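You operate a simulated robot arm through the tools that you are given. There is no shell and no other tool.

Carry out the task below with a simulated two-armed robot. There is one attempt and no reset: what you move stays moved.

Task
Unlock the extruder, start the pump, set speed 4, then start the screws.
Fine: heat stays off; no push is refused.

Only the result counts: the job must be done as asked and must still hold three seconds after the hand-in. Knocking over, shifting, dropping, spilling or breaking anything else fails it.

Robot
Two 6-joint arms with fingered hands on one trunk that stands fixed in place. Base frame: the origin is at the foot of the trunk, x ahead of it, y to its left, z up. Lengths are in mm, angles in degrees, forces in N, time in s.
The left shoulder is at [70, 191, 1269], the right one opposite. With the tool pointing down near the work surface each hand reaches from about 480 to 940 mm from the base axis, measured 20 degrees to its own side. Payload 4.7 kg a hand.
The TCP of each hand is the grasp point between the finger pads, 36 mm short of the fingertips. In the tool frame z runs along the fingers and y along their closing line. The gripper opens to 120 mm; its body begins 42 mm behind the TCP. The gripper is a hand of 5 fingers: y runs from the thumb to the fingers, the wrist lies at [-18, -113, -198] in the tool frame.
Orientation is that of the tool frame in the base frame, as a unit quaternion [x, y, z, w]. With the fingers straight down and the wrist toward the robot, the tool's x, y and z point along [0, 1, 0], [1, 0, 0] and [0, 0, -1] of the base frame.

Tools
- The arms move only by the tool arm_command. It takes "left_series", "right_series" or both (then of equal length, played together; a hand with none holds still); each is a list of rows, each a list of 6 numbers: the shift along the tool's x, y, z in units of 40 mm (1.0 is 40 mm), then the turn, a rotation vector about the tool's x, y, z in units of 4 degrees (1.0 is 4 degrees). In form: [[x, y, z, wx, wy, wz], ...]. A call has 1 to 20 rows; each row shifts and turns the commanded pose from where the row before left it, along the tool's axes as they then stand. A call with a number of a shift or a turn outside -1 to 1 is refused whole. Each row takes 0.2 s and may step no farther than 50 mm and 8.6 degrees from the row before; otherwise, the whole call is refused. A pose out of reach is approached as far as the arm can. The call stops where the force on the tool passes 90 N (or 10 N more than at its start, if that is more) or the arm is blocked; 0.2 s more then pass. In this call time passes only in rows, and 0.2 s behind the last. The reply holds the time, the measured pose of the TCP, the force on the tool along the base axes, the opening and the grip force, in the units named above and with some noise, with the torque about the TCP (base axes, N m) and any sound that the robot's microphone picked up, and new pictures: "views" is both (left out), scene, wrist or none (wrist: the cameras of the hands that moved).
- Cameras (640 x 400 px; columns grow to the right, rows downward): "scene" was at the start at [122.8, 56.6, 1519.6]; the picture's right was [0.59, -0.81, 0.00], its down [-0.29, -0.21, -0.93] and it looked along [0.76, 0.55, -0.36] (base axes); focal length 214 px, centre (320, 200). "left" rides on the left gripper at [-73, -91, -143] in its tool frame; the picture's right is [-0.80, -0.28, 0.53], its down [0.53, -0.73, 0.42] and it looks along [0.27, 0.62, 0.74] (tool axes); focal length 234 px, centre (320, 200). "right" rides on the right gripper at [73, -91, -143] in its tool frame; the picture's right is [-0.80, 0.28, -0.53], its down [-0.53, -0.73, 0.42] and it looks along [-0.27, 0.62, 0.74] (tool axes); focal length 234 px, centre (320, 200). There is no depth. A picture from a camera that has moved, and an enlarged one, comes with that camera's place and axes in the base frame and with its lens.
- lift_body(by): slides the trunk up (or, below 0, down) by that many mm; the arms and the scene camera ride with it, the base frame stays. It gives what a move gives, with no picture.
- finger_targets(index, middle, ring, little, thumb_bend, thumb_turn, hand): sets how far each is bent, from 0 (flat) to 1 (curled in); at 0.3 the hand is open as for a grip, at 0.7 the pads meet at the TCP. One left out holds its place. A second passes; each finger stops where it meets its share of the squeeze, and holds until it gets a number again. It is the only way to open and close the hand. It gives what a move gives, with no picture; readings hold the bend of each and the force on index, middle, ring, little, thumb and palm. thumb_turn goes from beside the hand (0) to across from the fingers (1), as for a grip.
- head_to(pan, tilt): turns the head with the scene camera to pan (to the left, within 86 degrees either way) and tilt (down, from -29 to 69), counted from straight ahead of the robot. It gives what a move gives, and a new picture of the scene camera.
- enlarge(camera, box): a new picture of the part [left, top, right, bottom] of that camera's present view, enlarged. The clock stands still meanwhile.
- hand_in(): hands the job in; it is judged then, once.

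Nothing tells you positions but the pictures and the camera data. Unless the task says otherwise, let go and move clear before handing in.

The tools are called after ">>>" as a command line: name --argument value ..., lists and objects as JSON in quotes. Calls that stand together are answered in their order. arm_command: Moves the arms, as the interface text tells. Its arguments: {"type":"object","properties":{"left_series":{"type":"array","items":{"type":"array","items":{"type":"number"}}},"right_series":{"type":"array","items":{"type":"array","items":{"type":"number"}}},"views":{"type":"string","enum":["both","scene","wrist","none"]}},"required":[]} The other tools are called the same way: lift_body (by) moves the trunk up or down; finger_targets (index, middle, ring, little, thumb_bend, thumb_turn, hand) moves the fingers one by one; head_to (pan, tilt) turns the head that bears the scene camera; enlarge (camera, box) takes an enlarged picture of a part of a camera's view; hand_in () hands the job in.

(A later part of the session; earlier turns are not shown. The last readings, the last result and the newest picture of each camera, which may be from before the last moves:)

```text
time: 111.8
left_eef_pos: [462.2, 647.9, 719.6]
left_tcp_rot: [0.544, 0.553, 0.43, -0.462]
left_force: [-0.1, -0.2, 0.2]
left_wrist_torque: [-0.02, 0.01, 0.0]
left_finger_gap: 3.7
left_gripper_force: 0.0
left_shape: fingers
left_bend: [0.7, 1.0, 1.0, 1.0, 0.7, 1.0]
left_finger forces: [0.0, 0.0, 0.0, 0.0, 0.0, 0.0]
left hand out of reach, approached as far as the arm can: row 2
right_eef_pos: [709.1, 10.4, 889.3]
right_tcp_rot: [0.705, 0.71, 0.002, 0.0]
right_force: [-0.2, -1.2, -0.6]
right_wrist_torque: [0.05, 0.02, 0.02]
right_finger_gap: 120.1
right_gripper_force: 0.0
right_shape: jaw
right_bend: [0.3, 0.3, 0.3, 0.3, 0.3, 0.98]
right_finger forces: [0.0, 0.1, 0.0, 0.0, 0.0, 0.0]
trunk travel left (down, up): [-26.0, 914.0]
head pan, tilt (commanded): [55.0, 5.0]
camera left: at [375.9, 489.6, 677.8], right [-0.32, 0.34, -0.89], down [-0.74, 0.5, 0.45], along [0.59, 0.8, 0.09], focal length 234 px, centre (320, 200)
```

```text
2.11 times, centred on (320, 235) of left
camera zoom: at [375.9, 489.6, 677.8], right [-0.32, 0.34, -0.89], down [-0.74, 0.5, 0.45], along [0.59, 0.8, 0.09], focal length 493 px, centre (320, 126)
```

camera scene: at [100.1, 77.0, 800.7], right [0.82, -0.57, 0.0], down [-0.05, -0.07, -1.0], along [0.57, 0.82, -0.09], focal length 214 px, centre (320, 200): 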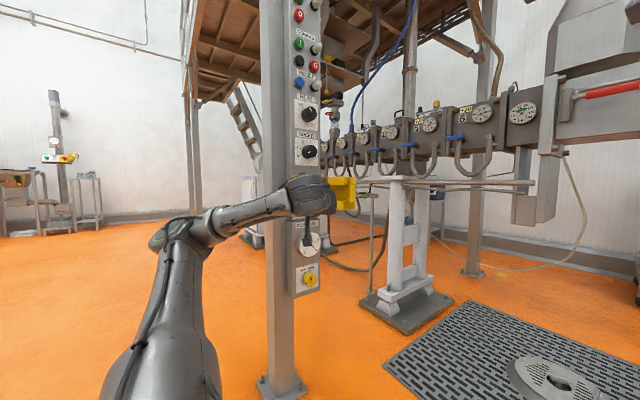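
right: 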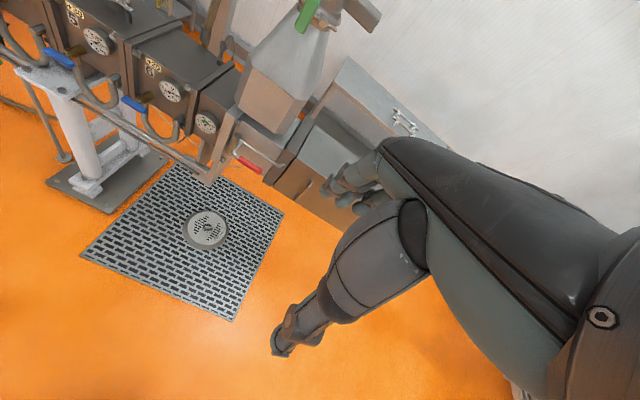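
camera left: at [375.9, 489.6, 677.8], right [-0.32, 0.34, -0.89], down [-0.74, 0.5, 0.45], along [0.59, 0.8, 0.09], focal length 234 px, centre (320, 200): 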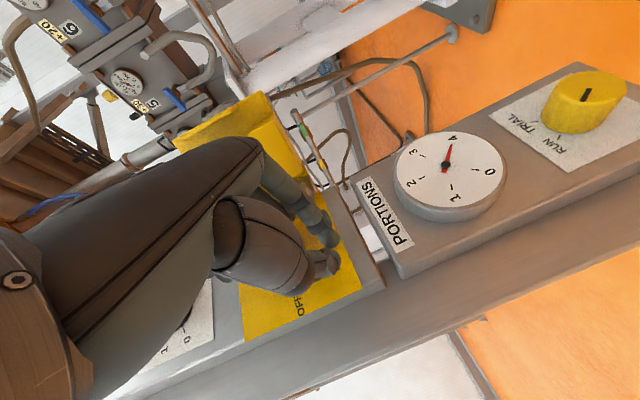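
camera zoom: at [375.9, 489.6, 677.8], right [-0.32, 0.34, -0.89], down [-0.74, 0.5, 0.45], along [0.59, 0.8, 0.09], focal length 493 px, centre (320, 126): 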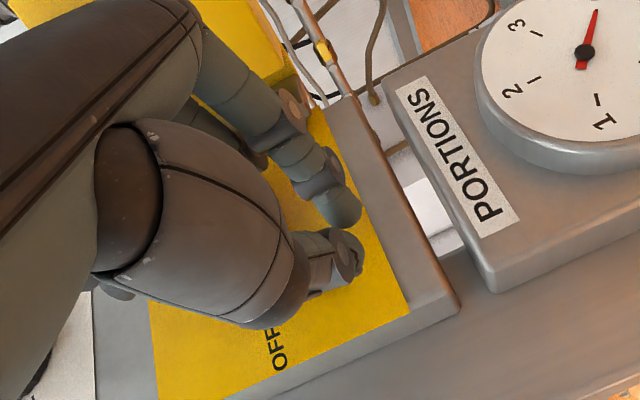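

Free again at [462, 648, 720] with the tip ~22 mm off the plate. Now lift in small steps.

>>> lift_body --by 12

>>> lift_body --by 8

>>> lift_body --by 8

>>> enlarge --camera "left" --box '[220, 140, 420, 330]'

```text
time: 112.5
left_eef_pos: [462.5, 648.1, 728.8]
left_tcp_rot: [0.545, 0.553, 0.43, -0.461]
left_force: [1.2, -0.4, -0.5]
left_wrist_torque: [-0.02, 0.02, 0.0]
left_finger_gap: 4.0
left_gripper_force: 0.1
left_shape: fingers
left_bend: [0.7, 1.0, 1.0, 1.0, 0.7, 1.0]
left_finger forces: [0.0, 0.1, 0.1, 0.0, 0.1, 0.0]
right_eef_pos: [708.3, 12.5, 901.3]
right_tcp_rot: [0.704, 0.71, 0.002, 0.001]
right_force: [-0.7, 0.1, 0.0]
right_wrist_torque: [0.01, 0.02, 0.0]
right_finger_gap: 119.8
right_gripper_force: 0.0
right_shape: jaw
right_bend: [0.3, 0.3, 0.3, 0.3, 0.3, 0.98]
right_finger forces: [0.0, 0.1, 0.0, 0.0, 0.0, 0.0]
trunk travel left (down, up): [-38.0, 902.0]
head pan, tilt (commanded): [55.0, 5.0]
```

```text
time: 113.0
left_eef_pos: [463.3, 648.6, 735.7]
left_tcp_rot: [0.545, 0.553, 0.43, -0.461]
left_force: [-0.1, -0.7, 0.2]
left_wrist_torque: [0.02, -0.02, 0.02]
left_finger_gap: 4.1
left_gripper_force: 0.0
left_shape: fingers
left_bend: [0.7, 1.0, 1.0, 1.0, 0.7, 1.0]
left_finger forces: [0.0, 0.0, 0.0, 0.1, 0.0, 0.0]
right_eef_pos: [708.4, 11.1, 909.3]
right_tcp_rot: [0.704, 0.71, 0.002, 0.002]
right_force: [0.4, 0.6, 0.2]
right_wrist_torque: [0.04, 0.04, 0.03]
right_finger_gap: 119.8
right_gripper_force: 0.1
right_shape: jaw
right_bend: [0.3, 0.3, 0.3, 0.3, 0.3, 0.98]
right_finger forces: [0.0, 0.0, 0.0, 0.1, 0.0, 0.1]
trunk travel left (down, up): [-46.0, 894.0]
head pan, tilt (commanded): [55.0, 5.0]
```

```text
time: 113.6
left_eef_pos: [463.1, 647.9, 745.0]
left_tcp_rot: [0.546, 0.553, 0.43, -0.46]
left_force: [-0.3, -0.1, -0.5]
left_wrist_torque: [0.0, 0.02, 0.01]
left_finger_gap: 4.1
left_gripper_force: 0.0
left_shape: fingers
left_bend: [0.7, 1.0, 1.0, 1.0, 0.7, 1.0]
left_finger forces: [0.0, 0.0, 0.1, 0.0, 0.0, 0.0]
right_eef_pos: [708.4, 12.1, 918.1]
right_tcp_rot: [0.704, 0.71, 0.002, 0.0]
right_force: [-0.6, 0.5, -0.2]
right_wrist_torque: [0.01, 0.03, 0.02]
right_finger_gap: 119.8
right_gripper_force: 0.1
right_shape: jaw
right_bend: [0.3, 0.3, 0.3, 0.3, 0.3, 0.98]
right_finger forces: [0.0, 0.0, 0.0, 0.1, 0.0, 0.0]
trunk travel left (down, up): [-54.0, 886.0]
head pan, tilt (commanded): [55.0, 5.0]
```

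```text
2.11 times, centred on (320, 235) of left
camera zoom: at [375.4, 489.9, 704.6], right [-0.32, 0.34, -0.89], down [-0.74, 0.5, 0.45], along [0.6, 0.8, 0.09], focal length 493 px, centre (320, 126)
```

zoom: 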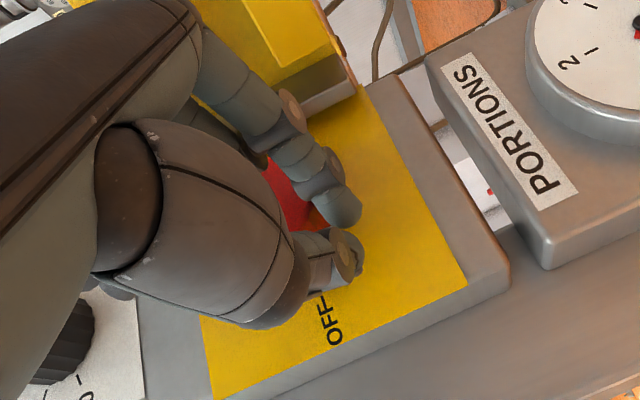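

>>> lift_body --by 8

>>> lift_body --by 6

>>> enlarge --camera "left" --box '[220, 140, 420, 330]'

```text
time: 114.2
left_eef_pos: [461.0, 649.1, 752.6]
left_tcp_rot: [0.546, 0.553, 0.43, -0.461]
left_force: [-5.1, -3.0, -9.9]
left_wrist_torque: [-0.26, 0.21, 0.1]
left_finger_gap: 1.0
left_gripper_force: 5.6
left_shape: fingers
left_bend: [0.7, 1.0, 1.0, 1.0, 0.7, 1.0]
left_finger forces: [12.2, 0.0, 0.0, 0.0, 0.1, 0.1]
right_eef_pos: [708.4, 12.3, 925.0]
right_tcp_rot: [0.704, 0.71, 0.001, 0.001]
right_force: [0.3, -0.6, 0.2]
right_wrist_torque: [0.01, -0.04, -0.02]
right_finger_gap: 120.1
right_gripper_force: 0.2
right_shape: jaw
right_bend: [0.3, 0.3, 0.3, 0.3, 0.3, 0.98]
right_finger forces: [0.1, 0.0, 0.0, 0.1, 0.0, 0.0]
trunk travel left (down, up): [-62.0, 878.0]
head pan, tilt (commanded): [55.0, 5.0]
```

```text
time: 114.7
left_eef_pos: [460.3, 647.6, 759.9]
left_tcp_rot: [0.544, 0.553, 0.431, -0.46]
left_force: [-11.0, -5.4, -4.5]
left_wrist_torque: [-0.14, 0.13, 0.22]
left_finger_gap: 0.0
left_gripper_force: 7.9
left_shape: fingers
left_bend: [0.71, 1.0, 1.0, 1.0, 0.68, 1.0]
left_finger forces: [15.7, 0.0, 0.0, 0.0, 0.0, 0.0]
right_eef_pos: [706.6, 12.0, 932.7]
right_tcp_rot: [0.704, 0.71, 0.002, 0.001]
right_force: [0.2, 0.0, -0.4]
right_wrist_torque: [0.02, 0.0, 0.0]
right_finger_gap: 119.9
right_gripper_force: 0.0
right_shape: jaw
right_bend: [0.3, 0.3, 0.3, 0.3, 0.3, 0.98]
right_finger forces: [0.1, 0.0, 0.1, 0.0, 0.0, 0.0]
trunk travel left (down, up): [-68.0, 872.0]
head pan, tilt (commanded): [55.0, 5.0]
```

```text
2.11 times, centred on (320, 235) of left
camera zoom: at [374.3, 489.9, 719.5], right [-0.31, 0.34, -0.89], down [-0.74, 0.5, 0.45], along [0.59, 0.8, 0.09], focal length 493 px, centre (320, 126)
```

zoom: 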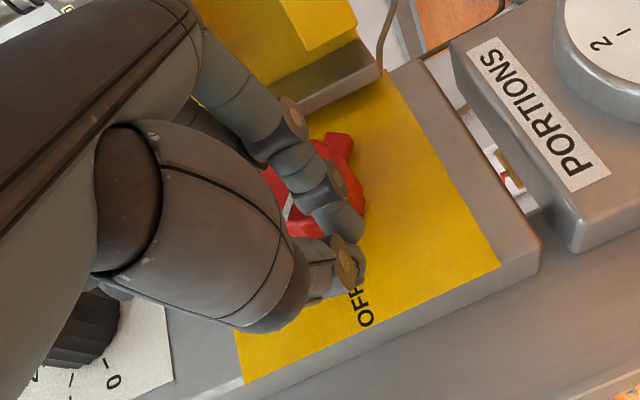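

The lever is turning: the reaction now points left, meaning it stands steep. I'll check from the scene camera.

>>> enlarge --camera "scene" --box '[280, 160, 350, 230]'

>>> arm_command --left_series '[[0.1, 0.12, 0, 0, 0, 0], [0.1, 0.15, 0, 0, 0, 0]]' --views "wrist"

>>> enlarge --camera "left" --box '[220, 140, 420, 330]'

```text
5.71 times, centred on (315, 195) of scene
camera zoom: at [99.5, 77.1, 867.9], right [0.82, -0.57, 0.0], down [-0.05, -0.07, -1.0], along [0.57, 0.82, -0.09], focal length 1226 px, centre (349, 229)
```

zoom: 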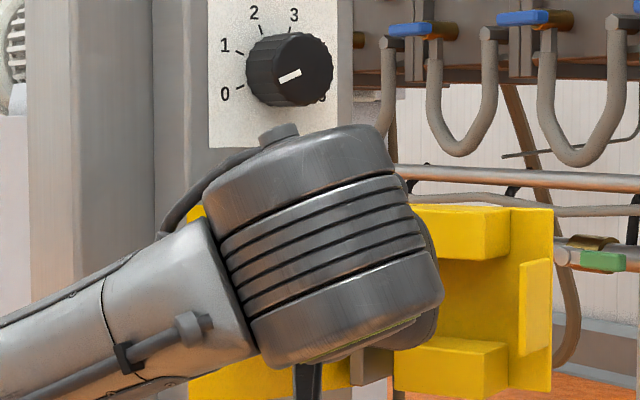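

```text
time: 115.3
left_eef_pos: [470.6, 649.1, 769.8]
left_tcp_rot: [0.543, 0.552, 0.432, -0.461]
left_force: [-19.8, -13.7, -0.4]
left_wrist_torque: [-0.14, 0.19, 0.47]
left_finger_gap: 0.0
left_gripper_force: 14.2
left_shape: fingers
left_bend: [0.71, 1.0, 1.0, 1.0, 0.66, 1.0]
left_finger forces: [29.7, 0.1, 0.0, 0.1, 0.1, 0.0]
right_eef_pos: [706.5, 9.9, 932.8]
right_tcp_rot: [0.704, 0.711, 0.002, 0.001]
right_force: [-0.2, -0.2, -0.7]
right_wrist_torque: [-0.02, -0.02, 0.0]
right_finger_gap: 119.7
right_gripper_force: 0.0
right_shape: jaw
right_bend: [0.3, 0.3, 0.3, 0.3, 0.3, 0.98]
right_finger forces: [0.1, 0.0, 0.0, 0.0, 0.0, 0.0]
trunk travel left (down, up): [-68.0, 872.0]
head pan, tilt (commanded): [55.0, 5.0]
camera left: at [384.1, 491.1, 728.0], right [-0.31, 0.34, -0.89], down [-0.74, 0.5, 0.45], along [0.59, 0.8, 0.1], focal length 234 px, centre (320, 200)
```

left: 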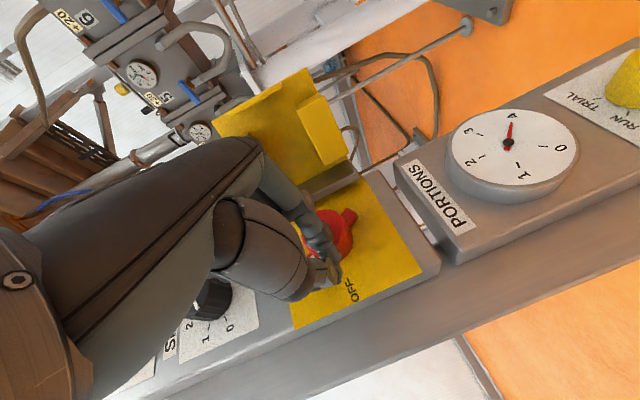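

```text
2.11 times, centred on (320, 235) of left
camera zoom: at [384.1, 491.1, 728.0], right [-0.31, 0.34, -0.89], down [-0.74, 0.5, 0.45], along [0.59, 0.8, 0.1], focal length 493 px, centre (320, 126)
```

zoom: 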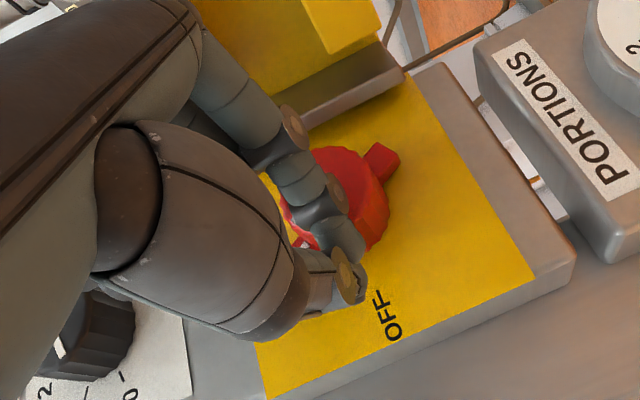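

The isolator has turned about half way. I'll keep pushing up and to the right along its arc.

>>> arm_command --left_series '[[0.12, 0.13, 0.02, 0, 0, 0], [0.1, 0.16, 0.02, 0, 0, 0], [0.08, 0.18, 0.02, 0, 0, 0]]' --views "wrist"

>>> enlarge --camera "left" --box '[220, 140, 420, 330]'

```text
time: 116.1
left_eef_pos: [488.7, 657.5, 779.7]
left_tcp_rot: [0.544, 0.554, 0.43, -0.461]
left_force: [-34.9, -6.3, -2.2]
left_wrist_torque: [-0.08, 0.36, 0.58]
left_finger_gap: 7.7
left_gripper_force: 25.6
left_shape: fingers
left_bend: [0.71, 1.0, 1.0, 1.0, 0.62, 1.0]
left_finger forces: [52.6, 0.1, 0.1, 0.1, 0.0, 0.0]
right_eef_pos: [705.2, 11.8, 934.1]
right_tcp_rot: [0.704, 0.71, 0.003, 0.002]
right_force: [0.4, -1.2, -0.3]
right_wrist_torque: [0.06, 0.02, 0.01]
right_finger_gap: 120.0
right_gripper_force: 0.1
right_shape: jaw
right_bend: [0.3, 0.3, 0.3, 0.3, 0.3, 0.98]
right_finger forces: [0.0, 0.0, 0.0, 0.0, 0.0, 0.0]
trunk travel left (down, up): [-68.0, 872.0]
head pan, tilt (commanded): [55.0, 5.0]
camera left: at [402.1, 498.9, 738.0], right [-0.31, 0.34, -0.89], down [-0.74, 0.5, 0.45], along [0.59, 0.8, 0.1], focal length 234 px, centre (320, 200)
```

left: 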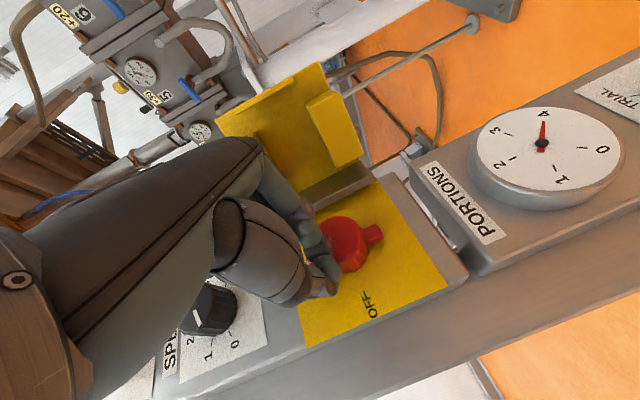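

```text
2.11 times, centred on (320, 235) of left
camera zoom: at [402.1, 498.9, 738.0], right [-0.31, 0.34, -0.89], down [-0.74, 0.5, 0.45], along [0.59, 0.8, 0.1], focal length 493 px, centre (320, 126)
```

zoom: 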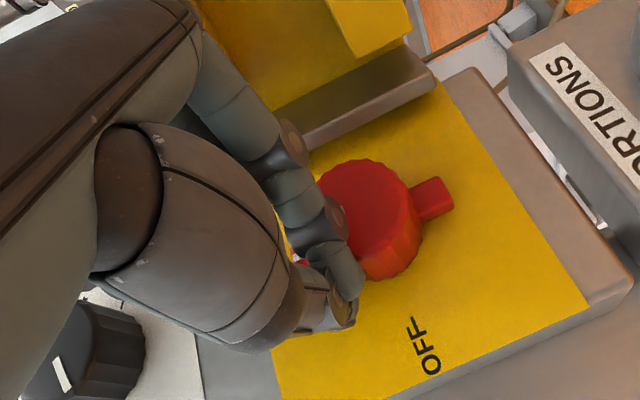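

The lever now stands almost straight up. I'll give a small further push to make sure it seats at ON.

>>> arm_command --left_series '[[0.02, 0.15, 0, 0, 0, 0], [0, 0.12, 0, 0, 0, 0]]' --views "none"

>>> enlarge --camera "left" --box '[220, 140, 420, 330]'

```text
time: 116.7
left_eef_pos: [507.1, 652.0, 780.4]
left_tcp_rot: [0.548, 0.548, 0.436, -0.456]
left_force: [-8.6, -5.9, 8.3]
left_wrist_torque: [0.31, 0.28, 0.54]
left_finger_gap: 9.1
left_gripper_force: 11.3
left_shape: fingers
left_bend: [0.71, 1.0, 1.0, 1.0, 0.63, 1.0]
left_finger forces: [12.4, 0.0, 0.0, 0.0, 11.5, 0.0]
right_eef_pos: [707.7, 4.3, 932.7]
right_tcp_rot: [0.707, 0.707, 0.003, 0.0]
right_force: [-0.2, -1.1, 1.2]
right_wrist_torque: [0.17, 0.04, -0.01]
right_finger_gap: 120.0
right_gripper_force: 0.0
right_shape: jaw
right_bend: [0.3, 0.3, 0.3, 0.3, 0.3, 0.98]
right_finger forces: [0.0, 0.0, 0.1, 0.1, 0.0, 0.0]
trunk travel left (down, up): [-68.0, 872.0]
head pan, tilt (commanded): [55.0, 5.0]
```

```text
2.11 times, centred on (320, 235) of left
camera zoom: at [418.7, 494.5, 738.3], right [-0.3, 0.35, -0.89], down [-0.73, 0.51, 0.45], along [0.61, 0.79, 0.1], focal length 493 px, centre (320, 126)
```

zoom: 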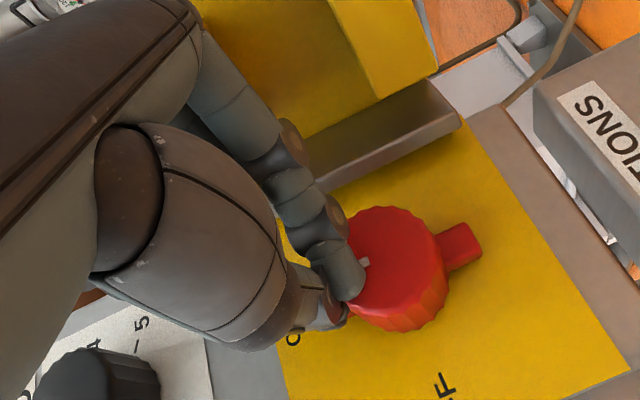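

The isolator is at its end position and the finger slipped off in front of it. I'll withdraw and inspect the isolator.

>>> arm_command --left_series '[[0, 0, -0.2, -0.5, 0, 0.1], [0, 0, -0.2, -0.98, 0, 0.19], [0, 0, -0.2, -0.98, 0, 0.19], [0, 0, -0.2, -0.98, 0, 0.19], [0, 0, -0.2, -0.98, 0, 0.19]]' --views "wrist"

>>> enlarge --camera "left" --box '[220, 200, 440, 400]'

```text
time: 117.9
left_eef_pos: [502.2, 612.5, 784.9]
left_tcp_rot: [0.627, 0.463, 0.496, -0.384]
left_force: [0.7, -0.2, 0.6]
left_wrist_torque: [-0.01, 0.0, 0.0]
left_finger_gap: 4.5
left_gripper_force: 0.0
left_shape: fingers
left_bend: [0.7, 1.0, 1.0, 1.0, 0.7, 1.0]
left_finger forces: [0.0, 0.1, 0.0, 0.0, 0.1, 0.1]
left hand out of reach, approached as far as the arm can: row 5
right_eef_pos: [707.5, 10.1, 931.4]
right_tcp_rot: [0.705, 0.71, 0.003, 0.002]
right_force: [0.2, 0.0, 0.8]
right_wrist_torque: [-0.02, 0.0, 0.01]
right_finger_gap: 119.9
right_gripper_force: 0.1
right_shape: jaw
right_bend: [0.3, 0.3, 0.3, 0.3, 0.3, 0.98]
right_finger forces: [0.0, 0.0, 0.1, 0.1, 0.0, 0.0]
trunk travel left (down, up): [-68.0, 872.0]
head pan, tilt (commanded): [55.0, 5.0]
camera left: at [369.7, 489.2, 745.5], right [-0.19, 0.41, -0.89], down [-0.55, 0.71, 0.44], along [0.81, 0.57, 0.09], focal length 234 px, centre (320, 200)
```

left: 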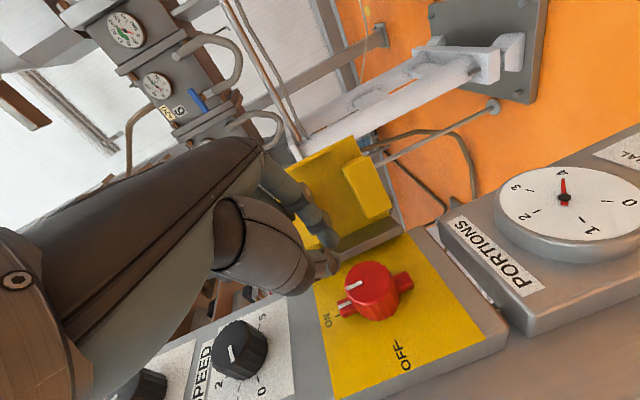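

```text
2.00 times, centred on (330, 300) of left
camera zoom: at [369.7, 489.2, 745.5], right [-0.19, 0.41, -0.89], down [-0.55, 0.71, 0.44], along [0.81, 0.57, 0.09], focal length 468 px, centre (300, 0)
```

zoom: 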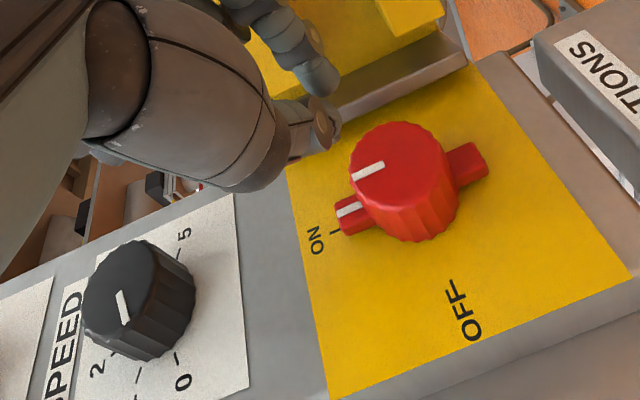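

The isolator now points to ON. Next is the pump button high on the panel; I'll lift 120 mm to clear the door and then back the hand off for the trip upward.

>>> lift_body --by 120

>>> arm_command --left_series '[[0, 0.2, -0.2, 0, 0, 0], [0, 0.2, -0.2, 0, 0, 0], [0, 0.1, -0.25, 0, 0, 0], [0, 0.1, -0.25, 0, 0, 0]]' --views "both"

```text
time: 119.4
left_eef_pos: [500.7, 613.3, 904.3]
left_tcp_rot: [0.626, 0.464, 0.496, -0.384]
left_force: [0.3, 0.0, 0.3]
left_wrist_torque: [0.01, -0.01, 0.0]
left_finger_gap: 4.5
left_gripper_force: 0.0
left_shape: fingers
left_bend: [0.7, 1.0, 1.0, 1.0, 0.7, 1.0]
left_finger forces: [0.0, 0.1, 0.1, 0.0, 0.2, 0.0]
right_eef_pos: [707.7, 11.9, 1051.9]
right_tcp_rot: [0.705, 0.709, 0.002, 0.001]
right_force: [0.3, 0.2, -0.1]
right_wrist_torque: [0.01, 0.01, 0.0]
right_finger_gap: 120.2
right_gripper_force: 0.2
right_shape: jaw
right_bend: [0.3, 0.3, 0.3, 0.3, 0.3, 0.98]
right_finger forces: [0.1, 0.0, 0.0, 0.0, 0.1, 0.0]
trunk travel left (down, up): [-188.0, 752.0]
head pan, tilt (commanded): [55.0, 5.0]
```

```text
time: 120.4
left_eef_pos: [515.2, 573.3, 911.1]
left_tcp_rot: [0.625, 0.464, 0.496, -0.384]
left_force: [-0.6, 0.3, 0.6]
left_wrist_torque: [0.05, 0.02, -0.01]
left_finger_gap: 4.1
left_gripper_force: 0.0
left_shape: fingers
left_bend: [0.7, 1.0, 1.0, 1.0, 0.7, 1.0]
left_finger forces: [0.0, 0.0, 0.0, 0.0, 0.0, 0.0]
right_eef_pos: [708.8, 11.6, 1050.8]
right_tcp_rot: [0.704, 0.71, 0.002, 0.001]
right_force: [-0.4, 1.0, -0.4]
right_wrist_torque: [0.01, 0.02, -0.02]
right_finger_gap: 120.1
right_gripper_force: 0.0
right_shape: jaw
right_bend: [0.3, 0.3, 0.3, 0.3, 0.3, 0.98]
right_finger forces: [0.0, 0.0, 0.1, 0.1, 0.0, 0.0]
trunk travel left (down, up): [-188.0, 752.0]
head pan, tilt (commanded): [55.0, 5.0]
camera scene: at [100.4, 77.0, 987.7], right [0.82, -0.57, 0.0], down [-0.05, -0.07, -1.0], along [0.57, 0.82, -0.09], focal length 214 px, centre (320, 200)
camera left: at [383.7, 448.5, 871.6], right [-0.19, 0.41, -0.89], down [-0.55, 0.71, 0.44], along [0.81, 0.58, 0.09], focal length 234 px, centre (320, 200)
```

scene: 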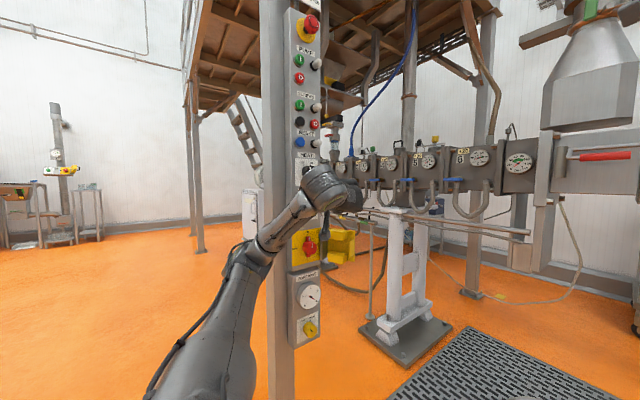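
left: 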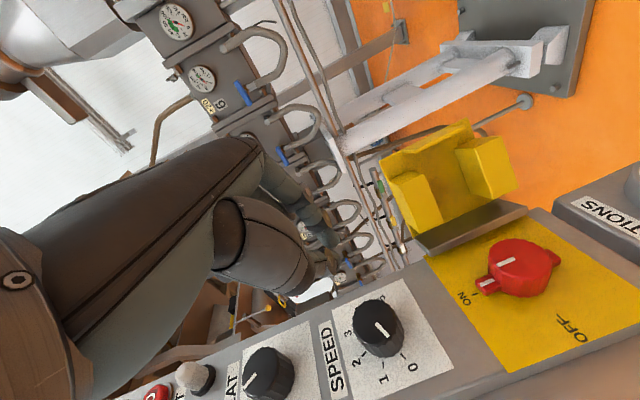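

Everything is clear now: door open, isolator ON. I'll look closely at the lamps and HEAT knob.

>>> enlarge --camera "scene" --box '[280, 0, 350, 90]'

>>> enlarge --camera "scene" --box '[280, 80, 350, 170]'

>>> enlarge --camera "left" --box '[120, 280, 460, 400]'

```text
4.44 times, centred on (315, 45) of scene
camera zoom: at [100.4, 77.0, 987.7], right [0.82, -0.57, 0.0], down [-0.05, -0.07, -1.0], along [0.57, 0.82, -0.09], focal length 953 px, centre (342, 889)
```

zoom: 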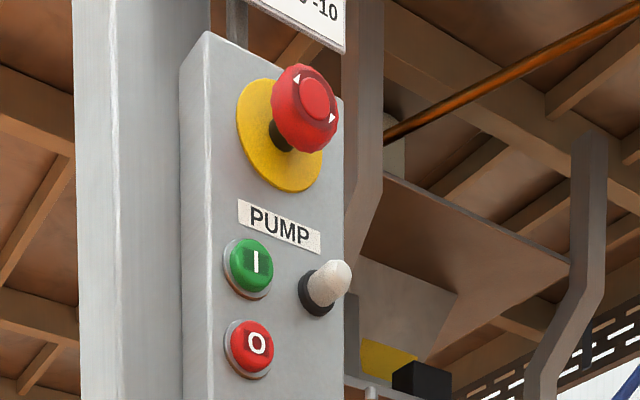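

```text
4.44 times, centred on (315, 125) of scene
camera zoom: at [100.4, 77.0, 987.7], right [0.82, -0.57, 0.0], down [-0.05, -0.07, -1.0], along [0.57, 0.82, -0.09], focal length 953 px, centre (342, 533)
```

zoom: 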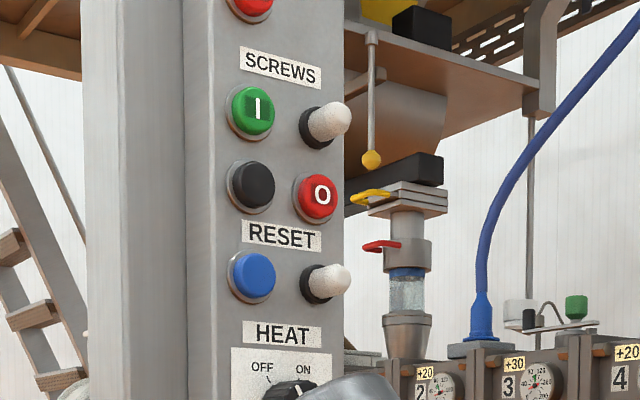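

```text
1.88 times, centred on (290, 340) of left
camera zoom: at [383.7, 448.5, 871.6], right [-0.19, 0.41, -0.89], down [-0.55, 0.71, 0.44], along [0.81, 0.58, 0.09], focal length 441 px, centre (376, -64)
```

zoom: 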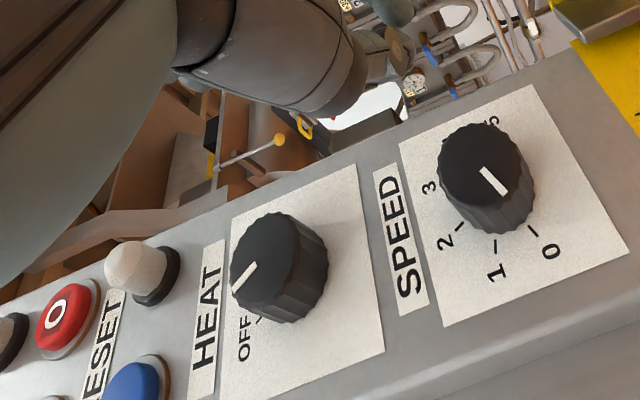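

No lamp is lit yet, and HEAT is still at OFF. For pressing buttons I'll extend only the ring finger (so nothing of the hand comes near the e-stop above) and curl the rest; then check how it looks.

>>> finger_targets --hand "left" --index 1.0 --middle 1.0 --ring 0.3 --little 1.0 --thumb_bend 0.9

>>> enlarge --camera "left" --box '[200, 120, 400, 320]'

>>> enlarge --camera "scene" --box '[280, 140, 380, 240]'

```text
time: 121.4
left_eef_pos: [515.5, 573.6, 912.2]
left_tcp_rot: [0.626, 0.463, 0.496, -0.384]
left_force: [0.9, -1.0, 0.6]
left_wrist_torque: [0.01, 0.0, -0.01]
left_finger_gap: 0.0
left_gripper_force: 0.1
left_shape: fingers
left_bend: [0.78, 1.0, 0.3, 1.0, 0.83, 1.0]
left_finger forces: [0.0, 0.0, 0.0, 0.1, 0.0, 0.1]
right_eef_pos: [707.0, 12.1, 1051.0]
right_tcp_rot: [0.705, 0.709, 0.002, 0.001]
right_force: [-0.8, 0.0, 0.3]
right_wrist_torque: [-0.01, 0.01, 0.0]
right_finger_gap: 119.8
right_gripper_force: 0.1
right_shape: jaw
right_bend: [0.3, 0.3, 0.3, 0.3, 0.3, 0.98]
right_finger forces: [0.0, 0.0, 0.1, 0.0, 0.0, 0.0]
trunk travel left (down, up): [-188.0, 752.0]
head pan, tilt (commanded): [55.0, 5.0]
```

```text
2.00 times, centred on (300, 220) of left
camera zoom: at [383.6, 448.9, 871.4], right [-0.19, 0.41, -0.89], down [-0.55, 0.71, 0.44], along [0.81, 0.58, 0.09], focal length 468 px, centre (360, 160)
```

zoom: 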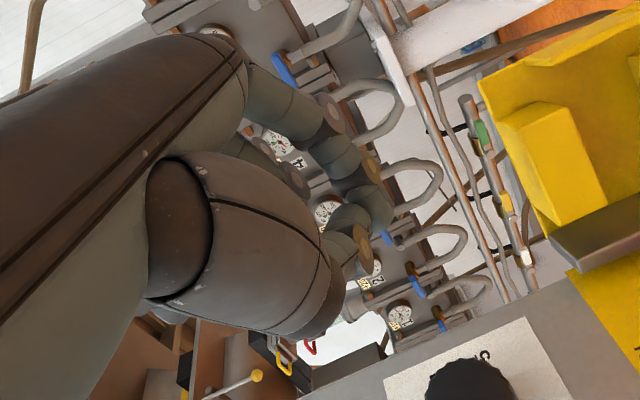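

```text
4.00 times, centred on (330, 190) of scene
camera zoom: at [100.2, 77.2, 987.7], right [0.82, -0.57, 0.0], down [-0.05, -0.07, -1.0], along [0.57, 0.82, -0.09], focal length 858 px, centre (280, 240)
```

zoom: 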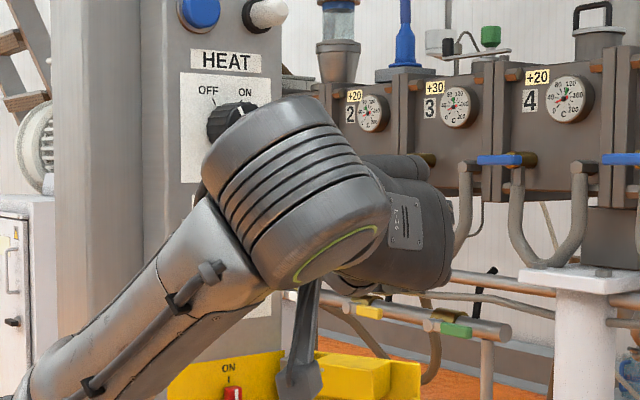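

The index and thumb bump each other when curled. I'll use the middle finger as the poker instead, with the thumb opened out of the way, and check visibility.

>>> finger_targets --hand "left" --index 0.5 --middle 0.4 --ring 1.0 --little 1.0 --thumb_bend 0.2

>>> finger_targets --hand "left" --index 1.0 --middle 0.4 --ring 1.0 --little 1.0

>>> enlarge --camera "left" --box '[200, 120, 400, 320]'

```text
time: 122.4
left_eef_pos: [514.9, 572.8, 911.1]
left_tcp_rot: [0.626, 0.464, 0.496, -0.384]
left_force: [0.9, 0.4, 0.8]
left_wrist_torque: [-0.02, 0.01, -0.01]
left_finger_gap: 101.7
left_gripper_force: 0.0
left_shape: fingers
left_bend: [0.5, 0.4, 1.0, 1.0, 0.2, 0.97]
left_finger forces: [0.0, 0.0, 0.0, 0.0, 0.0, 0.0]
right_eef_pos: [706.6, 11.3, 1051.4]
right_tcp_rot: [0.704, 0.71, 0.002, 0.0]
right_force: [-0.4, -0.4, 0.9]
right_wrist_torque: [-0.01, -0.01, -0.01]
right_finger_gap: 119.9
right_gripper_force: 0.1
right_shape: jaw
right_bend: [0.3, 0.3, 0.3, 0.3, 0.3, 0.98]
right_finger forces: [0.0, 0.0, 0.0, 0.0, 0.1, 0.0]
trunk travel left (down, up): [-188.0, 752.0]
head pan, tilt (commanded): [55.0, 5.0]
```

```text
time: 123.4
left_eef_pos: [516.0, 573.1, 912.6]
left_tcp_rot: [0.626, 0.463, 0.496, -0.384]
left_force: [0.7, 0.2, -0.6]
left_wrist_torque: [-0.04, -0.01, -0.01]
left_finger_gap: 84.3
left_gripper_force: 0.2
left_shape: fingers
left_bend: [1.0, 0.4, 1.0, 1.0, 0.2, 0.97]
left_finger forces: [0.1, 0.0, 0.0, 0.1, 0.1, 0.0]
right_eef_pos: [708.5, 11.4, 1051.8]
right_tcp_rot: [0.704, 0.71, 0.002, 0.0]
right_force: [-0.9, 0.2, 0.7]
right_wrist_torque: [0.0, 0.01, 0.01]
right_finger_gap: 120.0
right_gripper_force: 0.1
right_shape: jaw
right_bend: [0.3, 0.3, 0.3, 0.3, 0.3, 0.98]
right_finger forces: [0.0, 0.0, 0.0, 0.0, 0.0, 0.0]
trunk travel left (down, up): [-188.0, 752.0]
head pan, tilt (commanded): [55.0, 5.0]
```

```text
2.00 times, centred on (300, 220) of left
camera zoom: at [383.6, 448.9, 871.4], right [-0.19, 0.41, -0.89], down [-0.55, 0.71, 0.44], along [0.81, 0.58, 0.09], focal length 468 px, centre (360, 160)
```

zoom: 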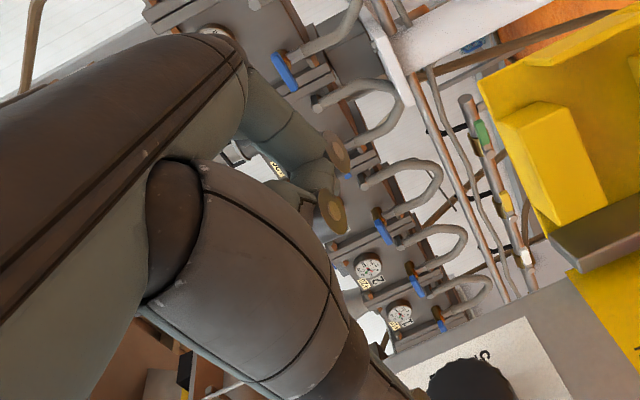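

I'll go back to the index–thumb pinch as poker, since the wrist camera can see it, and use a larger negative yaw so the curled knuckles stay away from the lamps and e-stop. Raising the trunk to RESET height, standing off from the panel.

>>> finger_targets --hand "left" --index 0.7 --middle 1.0 --ring 1.0 --little 1.0 --thumb_bend 0.7 --thumb_turn 1.0

>>> lift_body --by 213

>>> arm_command --left_series '[[0, -0.2, 0, 0, 0, 0], [0, -0.2, 0, 0, 0, 0]]' --views "both"

```text
time: 124.4
left_eef_pos: [515.4, 573.4, 910.2]
left_tcp_rot: [0.625, 0.464, 0.496, -0.385]
left_force: [0.4, -0.5, -0.6]
left_wrist_torque: [0.0, 0.0, 0.03]
left_finger_gap: 4.5
left_gripper_force: 0.2
left_shape: fingers
left_bend: [0.7, 1.0, 1.0, 1.0, 0.7, 1.0]
left_finger forces: [0.0, 0.0, 0.1, 0.0, 0.0, 0.1]
right_eef_pos: [707.8, 11.2, 1050.7]
right_tcp_rot: [0.705, 0.709, 0.002, 0.0]
right_force: [0.1, -0.7, 0.2]
right_wrist_torque: [-0.02, -0.02, -0.02]
right_finger_gap: 120.0
right_gripper_force: 0.0
right_shape: jaw
right_bend: [0.3, 0.3, 0.3, 0.3, 0.3, 0.98]
right_finger forces: [0.1, 0.1, 0.0, 0.0, 0.1, 0.0]
trunk travel left (down, up): [-188.0, 752.0]
head pan, tilt (commanded): [55.0, 5.0]
```

```text
time: 126.7
left_eef_pos: [515.7, 574.2, 1123.8]
left_tcp_rot: [0.625, 0.464, 0.496, -0.384]
left_force: [-0.2, -0.3, -0.5]
left_wrist_torque: [0.01, 0.01, -0.01]
left_finger_gap: 4.4
left_gripper_force: 0.1
left_shape: fingers
left_bend: [0.7, 1.0, 1.0, 1.0, 0.7, 1.0]
left_finger forces: [0.0, 0.0, 0.0, 0.0, 0.0, 0.0]
right_eef_pos: [707.9, 11.9, 1265.0]
right_tcp_rot: [0.704, 0.71, 0.002, 0.001]
right_force: [-0.3, -0.3, 1.2]
right_wrist_torque: [0.03, 0.01, -0.01]
right_finger_gap: 119.9
right_gripper_force: 0.1
right_shape: jaw
right_bend: [0.3, 0.3, 0.3, 0.3, 0.3, 0.98]
right_finger forces: [0.0, 0.0, 0.0, 0.0, 0.0, 0.0]
trunk travel left (down, up): [-401.0, 539.0]
head pan, tilt (commanded): [55.0, 5.0]
```

```text
time: 127.3
left_eef_pos: [498.9, 577.1, 1124.2]
left_tcp_rot: [0.626, 0.463, 0.496, -0.385]
left_force: [-0.6, -0.1, -0.5]
left_wrist_torque: [-0.04, 0.0, 0.01]
left_finger_gap: 4.4
left_gripper_force: 0.0
left_shape: fingers
left_bend: [0.7, 1.0, 1.0, 1.0, 0.7, 1.0]
left_finger forces: [0.0, 0.0, 0.0, 0.1, 0.0, 0.0]
right_eef_pos: [707.2, 11.8, 1264.6]
right_tcp_rot: [0.704, 0.71, 0.003, 0.001]
right_force: [0.8, 1.6, 0.2]
right_wrist_torque: [0.0, -0.03, 0.02]
right_finger_gap: 119.8
right_gripper_force: 0.0
right_shape: jaw
right_bend: [0.3, 0.3, 0.3, 0.3, 0.3, 0.98]
right_finger forces: [0.0, 0.0, 0.0, 0.1, 0.1, 0.1]
trunk travel left (down, up): [-401.0, 539.0]
head pan, tilt (commanded): [55.0, 5.0]
camera scene: at [99.9, 77.2, 1200.8], right [0.82, -0.57, 0.0], down [-0.05, -0.07, -1.0], along [0.57, 0.82, -0.09], focal length 214 px, centre (320, 200)
camera left: at [367.0, 453.2, 1084.7], right [-0.19, 0.41, -0.89], down [-0.55, 0.71, 0.44], along [0.81, 0.58, 0.09], focal length 234 px, centre (320, 200)
```

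scene: 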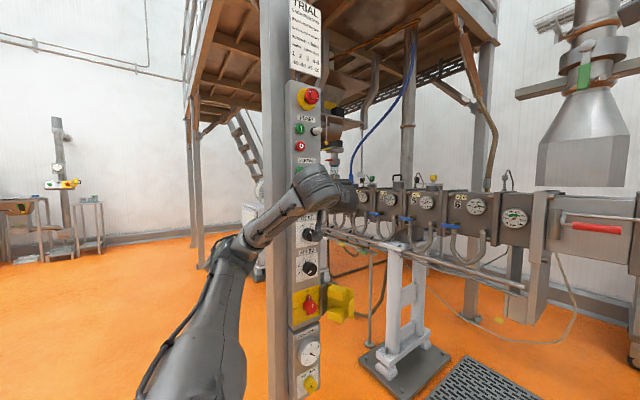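
left: 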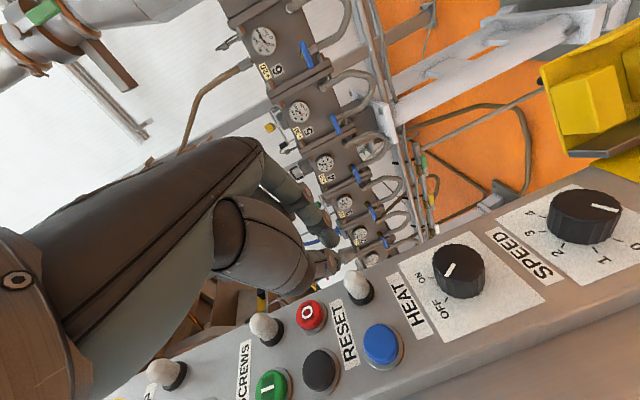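

The wrist camera shows the panel clearly and confirms RESET at about [457, 688, 1112]; still no lamp lit. I'll line the poker up in front of the blue RESET button, keeping left of its lamp.

>>> arm_command --left_series '[[0, -0.1, 0.1, 0.98, 0, -0.19], [0, -0.1, 0.1, 0.98, 0, -0.19], [0, -0.1, 0.1, 0.98, 0, -0.19]]' --views "wrist"

```text
time: 128.1
left_eef_pos: [482.8, 621.5, 1113.4]
left_tcp_rot: [0.575, 0.523, 0.454, -0.436]
left_force: [0.5, -0.2, 0.8]
left_wrist_torque: [0.01, 0.01, 0.01]
left_finger_gap: 4.4
left_gripper_force: 0.0
left_shape: fingers
left_bend: [0.7, 1.0, 1.0, 1.0, 0.7, 1.0]
left_finger forces: [0.0, 0.1, 0.0, 0.1, 0.0, 0.1]
left hand out of reach, approached as far as the arm can: row 2, 3
right_eef_pos: [708.1, 11.4, 1264.0]
right_tcp_rot: [0.705, 0.709, 0.001, 0.001]
right_force: [-0.1, 0.3, 0.1]
right_wrist_torque: [0.0, 0.01, -0.03]
right_finger_gap: 120.1
right_gripper_force: 0.0
right_shape: jaw
right_bend: [0.3, 0.3, 0.3, 0.3, 0.3, 0.98]
right_finger forces: [0.0, 0.1, 0.1, 0.0, 0.1, 0.0]
trunk travel left (down, up): [-401.0, 539.0]
head pan, tilt (commanded): [55.0, 5.0]
camera left: at [378.7, 473.7, 1073.7], right [-0.28, 0.37, -0.89], down [-0.68, 0.58, 0.45], along [0.68, 0.73, 0.09], focal length 234 px, centre (320, 200)
```

left: 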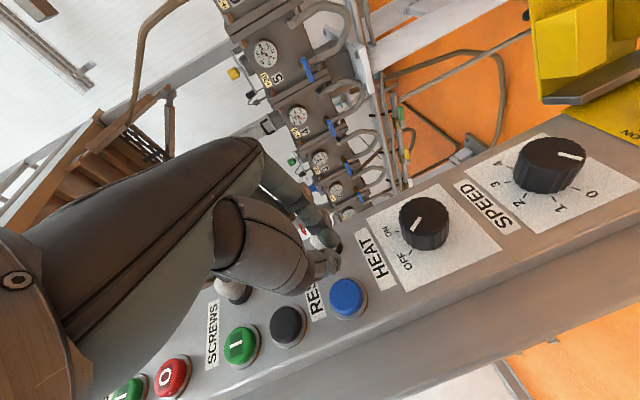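

>>> arm_command --left_series '[[0.05, -0.2, 0, 0, 0, 0], [0.05, -0.2, 0, 0, 0, 0], [0.05, -0.2, 0, 0, 0, 0], [0.05, -0.2, 0, 0, 0, 0]]' --views "wrist"

>>> enlarge --camera "left" --box '[230, 170, 430, 350]'

```text
time: 129.1
left_eef_pos: [448.8, 623.2, 1126.0]
left_tcp_rot: [0.575, 0.523, 0.454, -0.435]
left_force: [-0.8, 0.2, -0.2]
left_wrist_torque: [0.02, -0.04, -0.03]
left_finger_gap: 4.4
left_gripper_force: 0.1
left_shape: fingers
left_bend: [0.7, 1.0, 1.0, 1.0, 0.7, 1.0]
left_finger forces: [0.0, 0.0, 0.0, 0.0, 0.0, 0.1]
right_eef_pos: [706.1, 10.8, 1265.0]
right_tcp_rot: [0.704, 0.71, 0.003, 0.001]
right_force: [-0.5, -0.1, 0.5]
right_wrist_torque: [0.02, -0.04, 0.01]
right_finger_gap: 119.7
right_gripper_force: 0.2
right_shape: jaw
right_bend: [0.3, 0.3, 0.3, 0.3, 0.3, 0.98]
right_finger forces: [0.1, 0.0, 0.0, 0.0, 0.0, 0.0]
trunk travel left (down, up): [-401.0, 539.0]
head pan, tilt (commanded): [55.0, 5.0]
camera left: at [346.6, 475.0, 1083.8], right [-0.28, 0.37, -0.89], down [-0.68, 0.58, 0.45], along [0.68, 0.73, 0.09], focal length 234 px, centre (320, 200)
```

left: 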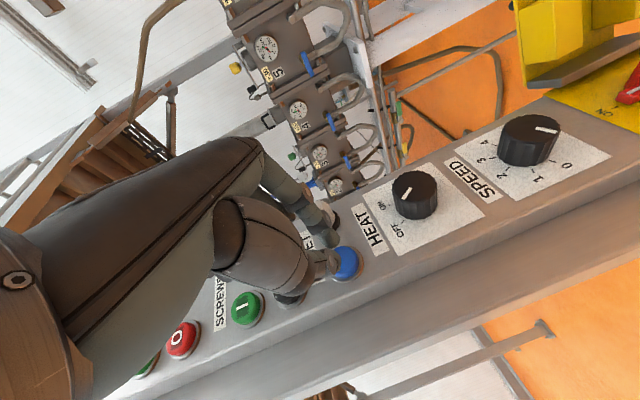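

```text
2.22 times, centred on (330, 260) of left
camera zoom: at [346.6, 475.0, 1083.8], right [-0.28, 0.37, -0.89], down [-0.68, 0.58, 0.45], along [0.68, 0.73, 0.09], focal length 520 px, centre (298, 67)
```

zoom: 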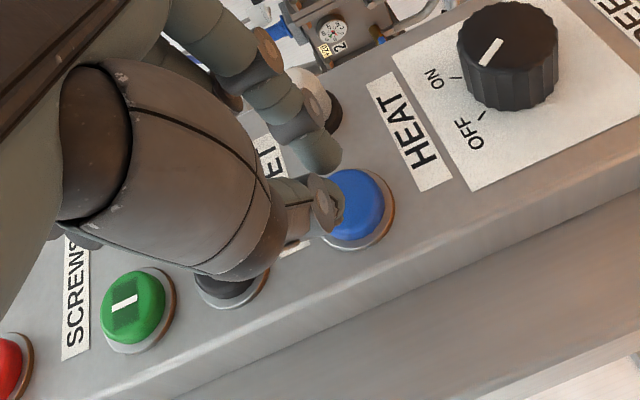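

The poker is lined up with the RESET button (index tip ≈ [459, 650, 1114]). I'll advance in small steps with a slight yaw, watching for contact.

>>> arm_command --left_series '[[0.041, -0.015, 0.195, 0.49, 0, -0.1], [0.041, -0.015, 0.195, 0.49, 0, -0.1], [0.041, -0.015, 0.195, 0.49, 0, -0.1]]' --views "wrist"

>>> enlarge --camera "left" --box '[230, 170, 430, 350]'

```text
time: 129.9
left_eef_pos: [450.2, 648.2, 1122.9]
left_tcp_rot: [0.545, 0.553, 0.43, -0.461]
left_force: [-0.7, 0.1, 0.6]
left_wrist_torque: [0.03, 0.01, 0.0]
left_finger_gap: 4.4
left_gripper_force: 0.1
left_shape: fingers
left_bend: [0.7, 1.0, 1.0, 1.0, 0.7, 1.0]
left_finger forces: [0.1, 0.1, 0.1, 0.0, 0.1, 0.1]
right_eef_pos: [708.5, 11.4, 1263.9]
right_tcp_rot: [0.704, 0.71, 0.002, 0.001]
right_force: [-0.4, -0.7, -0.1]
right_wrist_torque: [-0.01, 0.0, -0.01]
right_finger_gap: 119.9
right_gripper_force: 0.1
right_shape: jaw
right_bend: [0.3, 0.3, 0.3, 0.3, 0.3, 0.98]
right_finger forces: [0.1, 0.1, 0.0, 0.0, 0.0, 0.0]
trunk travel left (down, up): [-401.0, 539.0]
head pan, tilt (commanded): [55.0, 5.0]
camera left: at [362.6, 490.4, 1082.2], right [-0.32, 0.34, -0.89], down [-0.74, 0.5, 0.45], along [0.6, 0.8, 0.09], focal length 234 px, centre (320, 200)
```

left: 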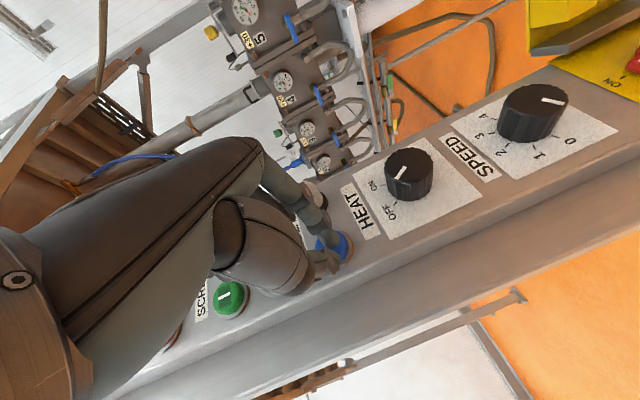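

```text
2.22 times, centred on (330, 260) of left
camera zoom: at [362.6, 490.4, 1082.2], right [-0.32, 0.34, -0.89], down [-0.74, 0.5, 0.45], along [0.6, 0.8, 0.09], focal length 520 px, centre (298, 67)
```

zoom: 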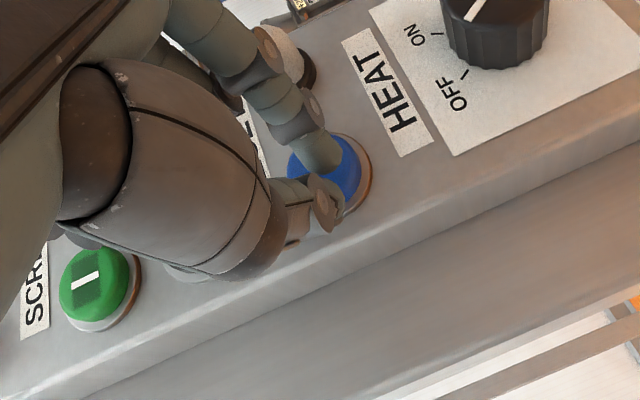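

The fingertip is right in front of the blue button. I'll press it gently in small steps.

>>> arm_command --left_series '[[0.026, 0, 0.12, 0.25, 0, -0.05], [0.026, 0, 0.12, 0.25, 0, -0.05]]' --views "none"

```text
time: 130.5
left_eef_pos: [448.1, 658.5, 1123.4]
left_tcp_rot: [0.535, 0.562, 0.422, -0.469]
left_force: [0.7, -2.1, -0.9]
left_wrist_torque: [-0.04, -0.03, -0.03]
left_finger_gap: 4.1
left_gripper_force: 1.4
left_shape: fingers
left_bend: [0.7, 1.0, 1.0, 1.0, 0.7, 1.0]
left_finger forces: [2.6, 0.0, 0.1, 0.0, 0.0, 0.0]
right_eef_pos: [707.5, 12.0, 1264.5]
right_tcp_rot: [0.705, 0.709, 0.002, 0.001]
right_force: [-0.3, 0.1, 0.6]
right_wrist_torque: [0.0, 0.0, -0.02]
right_finger_gap: 119.8
right_gripper_force: 0.1
right_shape: jaw
right_bend: [0.3, 0.3, 0.3, 0.3, 0.3, 0.98]
right_finger forces: [0.1, 0.0, 0.0, 0.0, 0.0, 0.0]
trunk travel left (down, up): [-401.0, 539.0]
head pan, tilt (commanded): [55.0, 5.0]
heard: click
```

A click at light touch. I'll retreat and look at the RESET lamp.

>>> arm_command --left_series '[[-0.026, 0, -0.15, -0.5, 0, 0.1], [-0.04, 0, -0.2, -0.5, 0, 0.1], [-0.04, 0, -0.2, -0.5, 0, 0.1]]' --views "both"

>>> enlarge --camera "left" --box '[230, 150, 430, 330]'

>>> enlarge --camera "scene" --box '[280, 100, 350, 190]'

```text
time: 131.3
left_eef_pos: [449.7, 636.1, 1125.3]
left_tcp_rot: [0.566, 0.533, 0.447, -0.443]
left_force: [-0.1, -0.1, 0.3]
left_wrist_torque: [0.0, 0.03, -0.02]
left_finger_gap: 4.2
left_gripper_force: 0.1
left_shape: fingers
left_bend: [0.7, 1.0, 1.0, 1.0, 0.7, 1.0]
left_finger forces: [0.0, 0.0, 0.0, 0.0, 0.0, 0.0]
right_eef_pos: [707.9, 10.8, 1265.4]
right_tcp_rot: [0.704, 0.71, 0.002, 0.001]
right_force: [-0.8, -0.2, -1.2]
right_wrist_torque: [-0.01, -0.06, -0.04]
right_finger_gap: 119.8
right_gripper_force: 0.0
right_shape: jaw
right_bend: [0.3, 0.3, 0.3, 0.3, 0.3, 0.98]
right_finger forces: [0.0, 0.1, 0.0, 0.1, 0.1, 0.0]
trunk travel left (down, up): [-401.0, 539.0]
head pan, tilt (commanded): [55.0, 5.0]
camera scene: at [99.6, 76.9, 1200.8], right [0.82, -0.57, 0.0], down [-0.05, -0.07, -1.0], along [0.57, 0.82, -0.09], focal length 214 px, centre (320, 200)
camera left: at [351.3, 484.3, 1083.9], right [-0.29, 0.36, -0.89], down [-0.7, 0.55, 0.45], along [0.65, 0.75, 0.09], focal length 234 px, centre (320, 200)
```

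scene: 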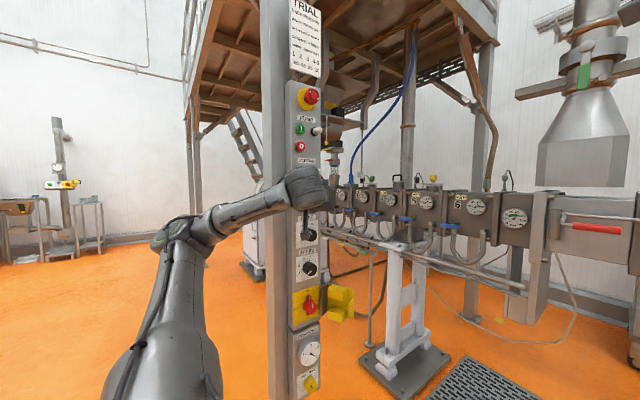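
left: 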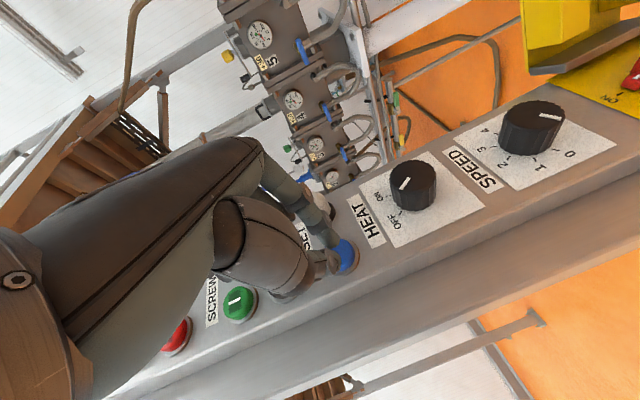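

```text
2.22 times, centred on (330, 240) of left
camera zoom: at [351.3, 484.3, 1083.9], right [-0.29, 0.36, -0.89], down [-0.7, 0.55, 0.45], along [0.65, 0.75, 0.09], focal length 520 px, centre (298, 111)
```

zoom: 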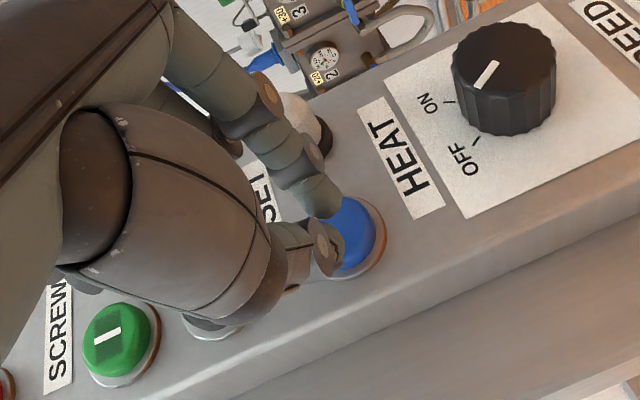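

```text
4.44 times, centred on (315, 145) of scene
camera zoom: at [99.6, 76.9, 1200.8], right [0.82, -0.57, 0.0], down [-0.05, -0.07, -1.0], along [0.57, 0.82, -0.09], focal length 953 px, centre (342, 444)
```

zoom: 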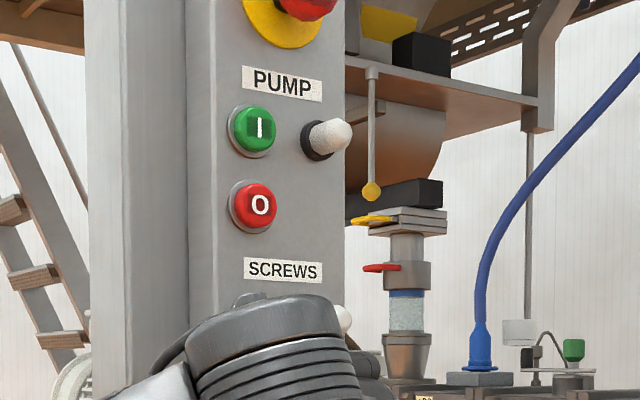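

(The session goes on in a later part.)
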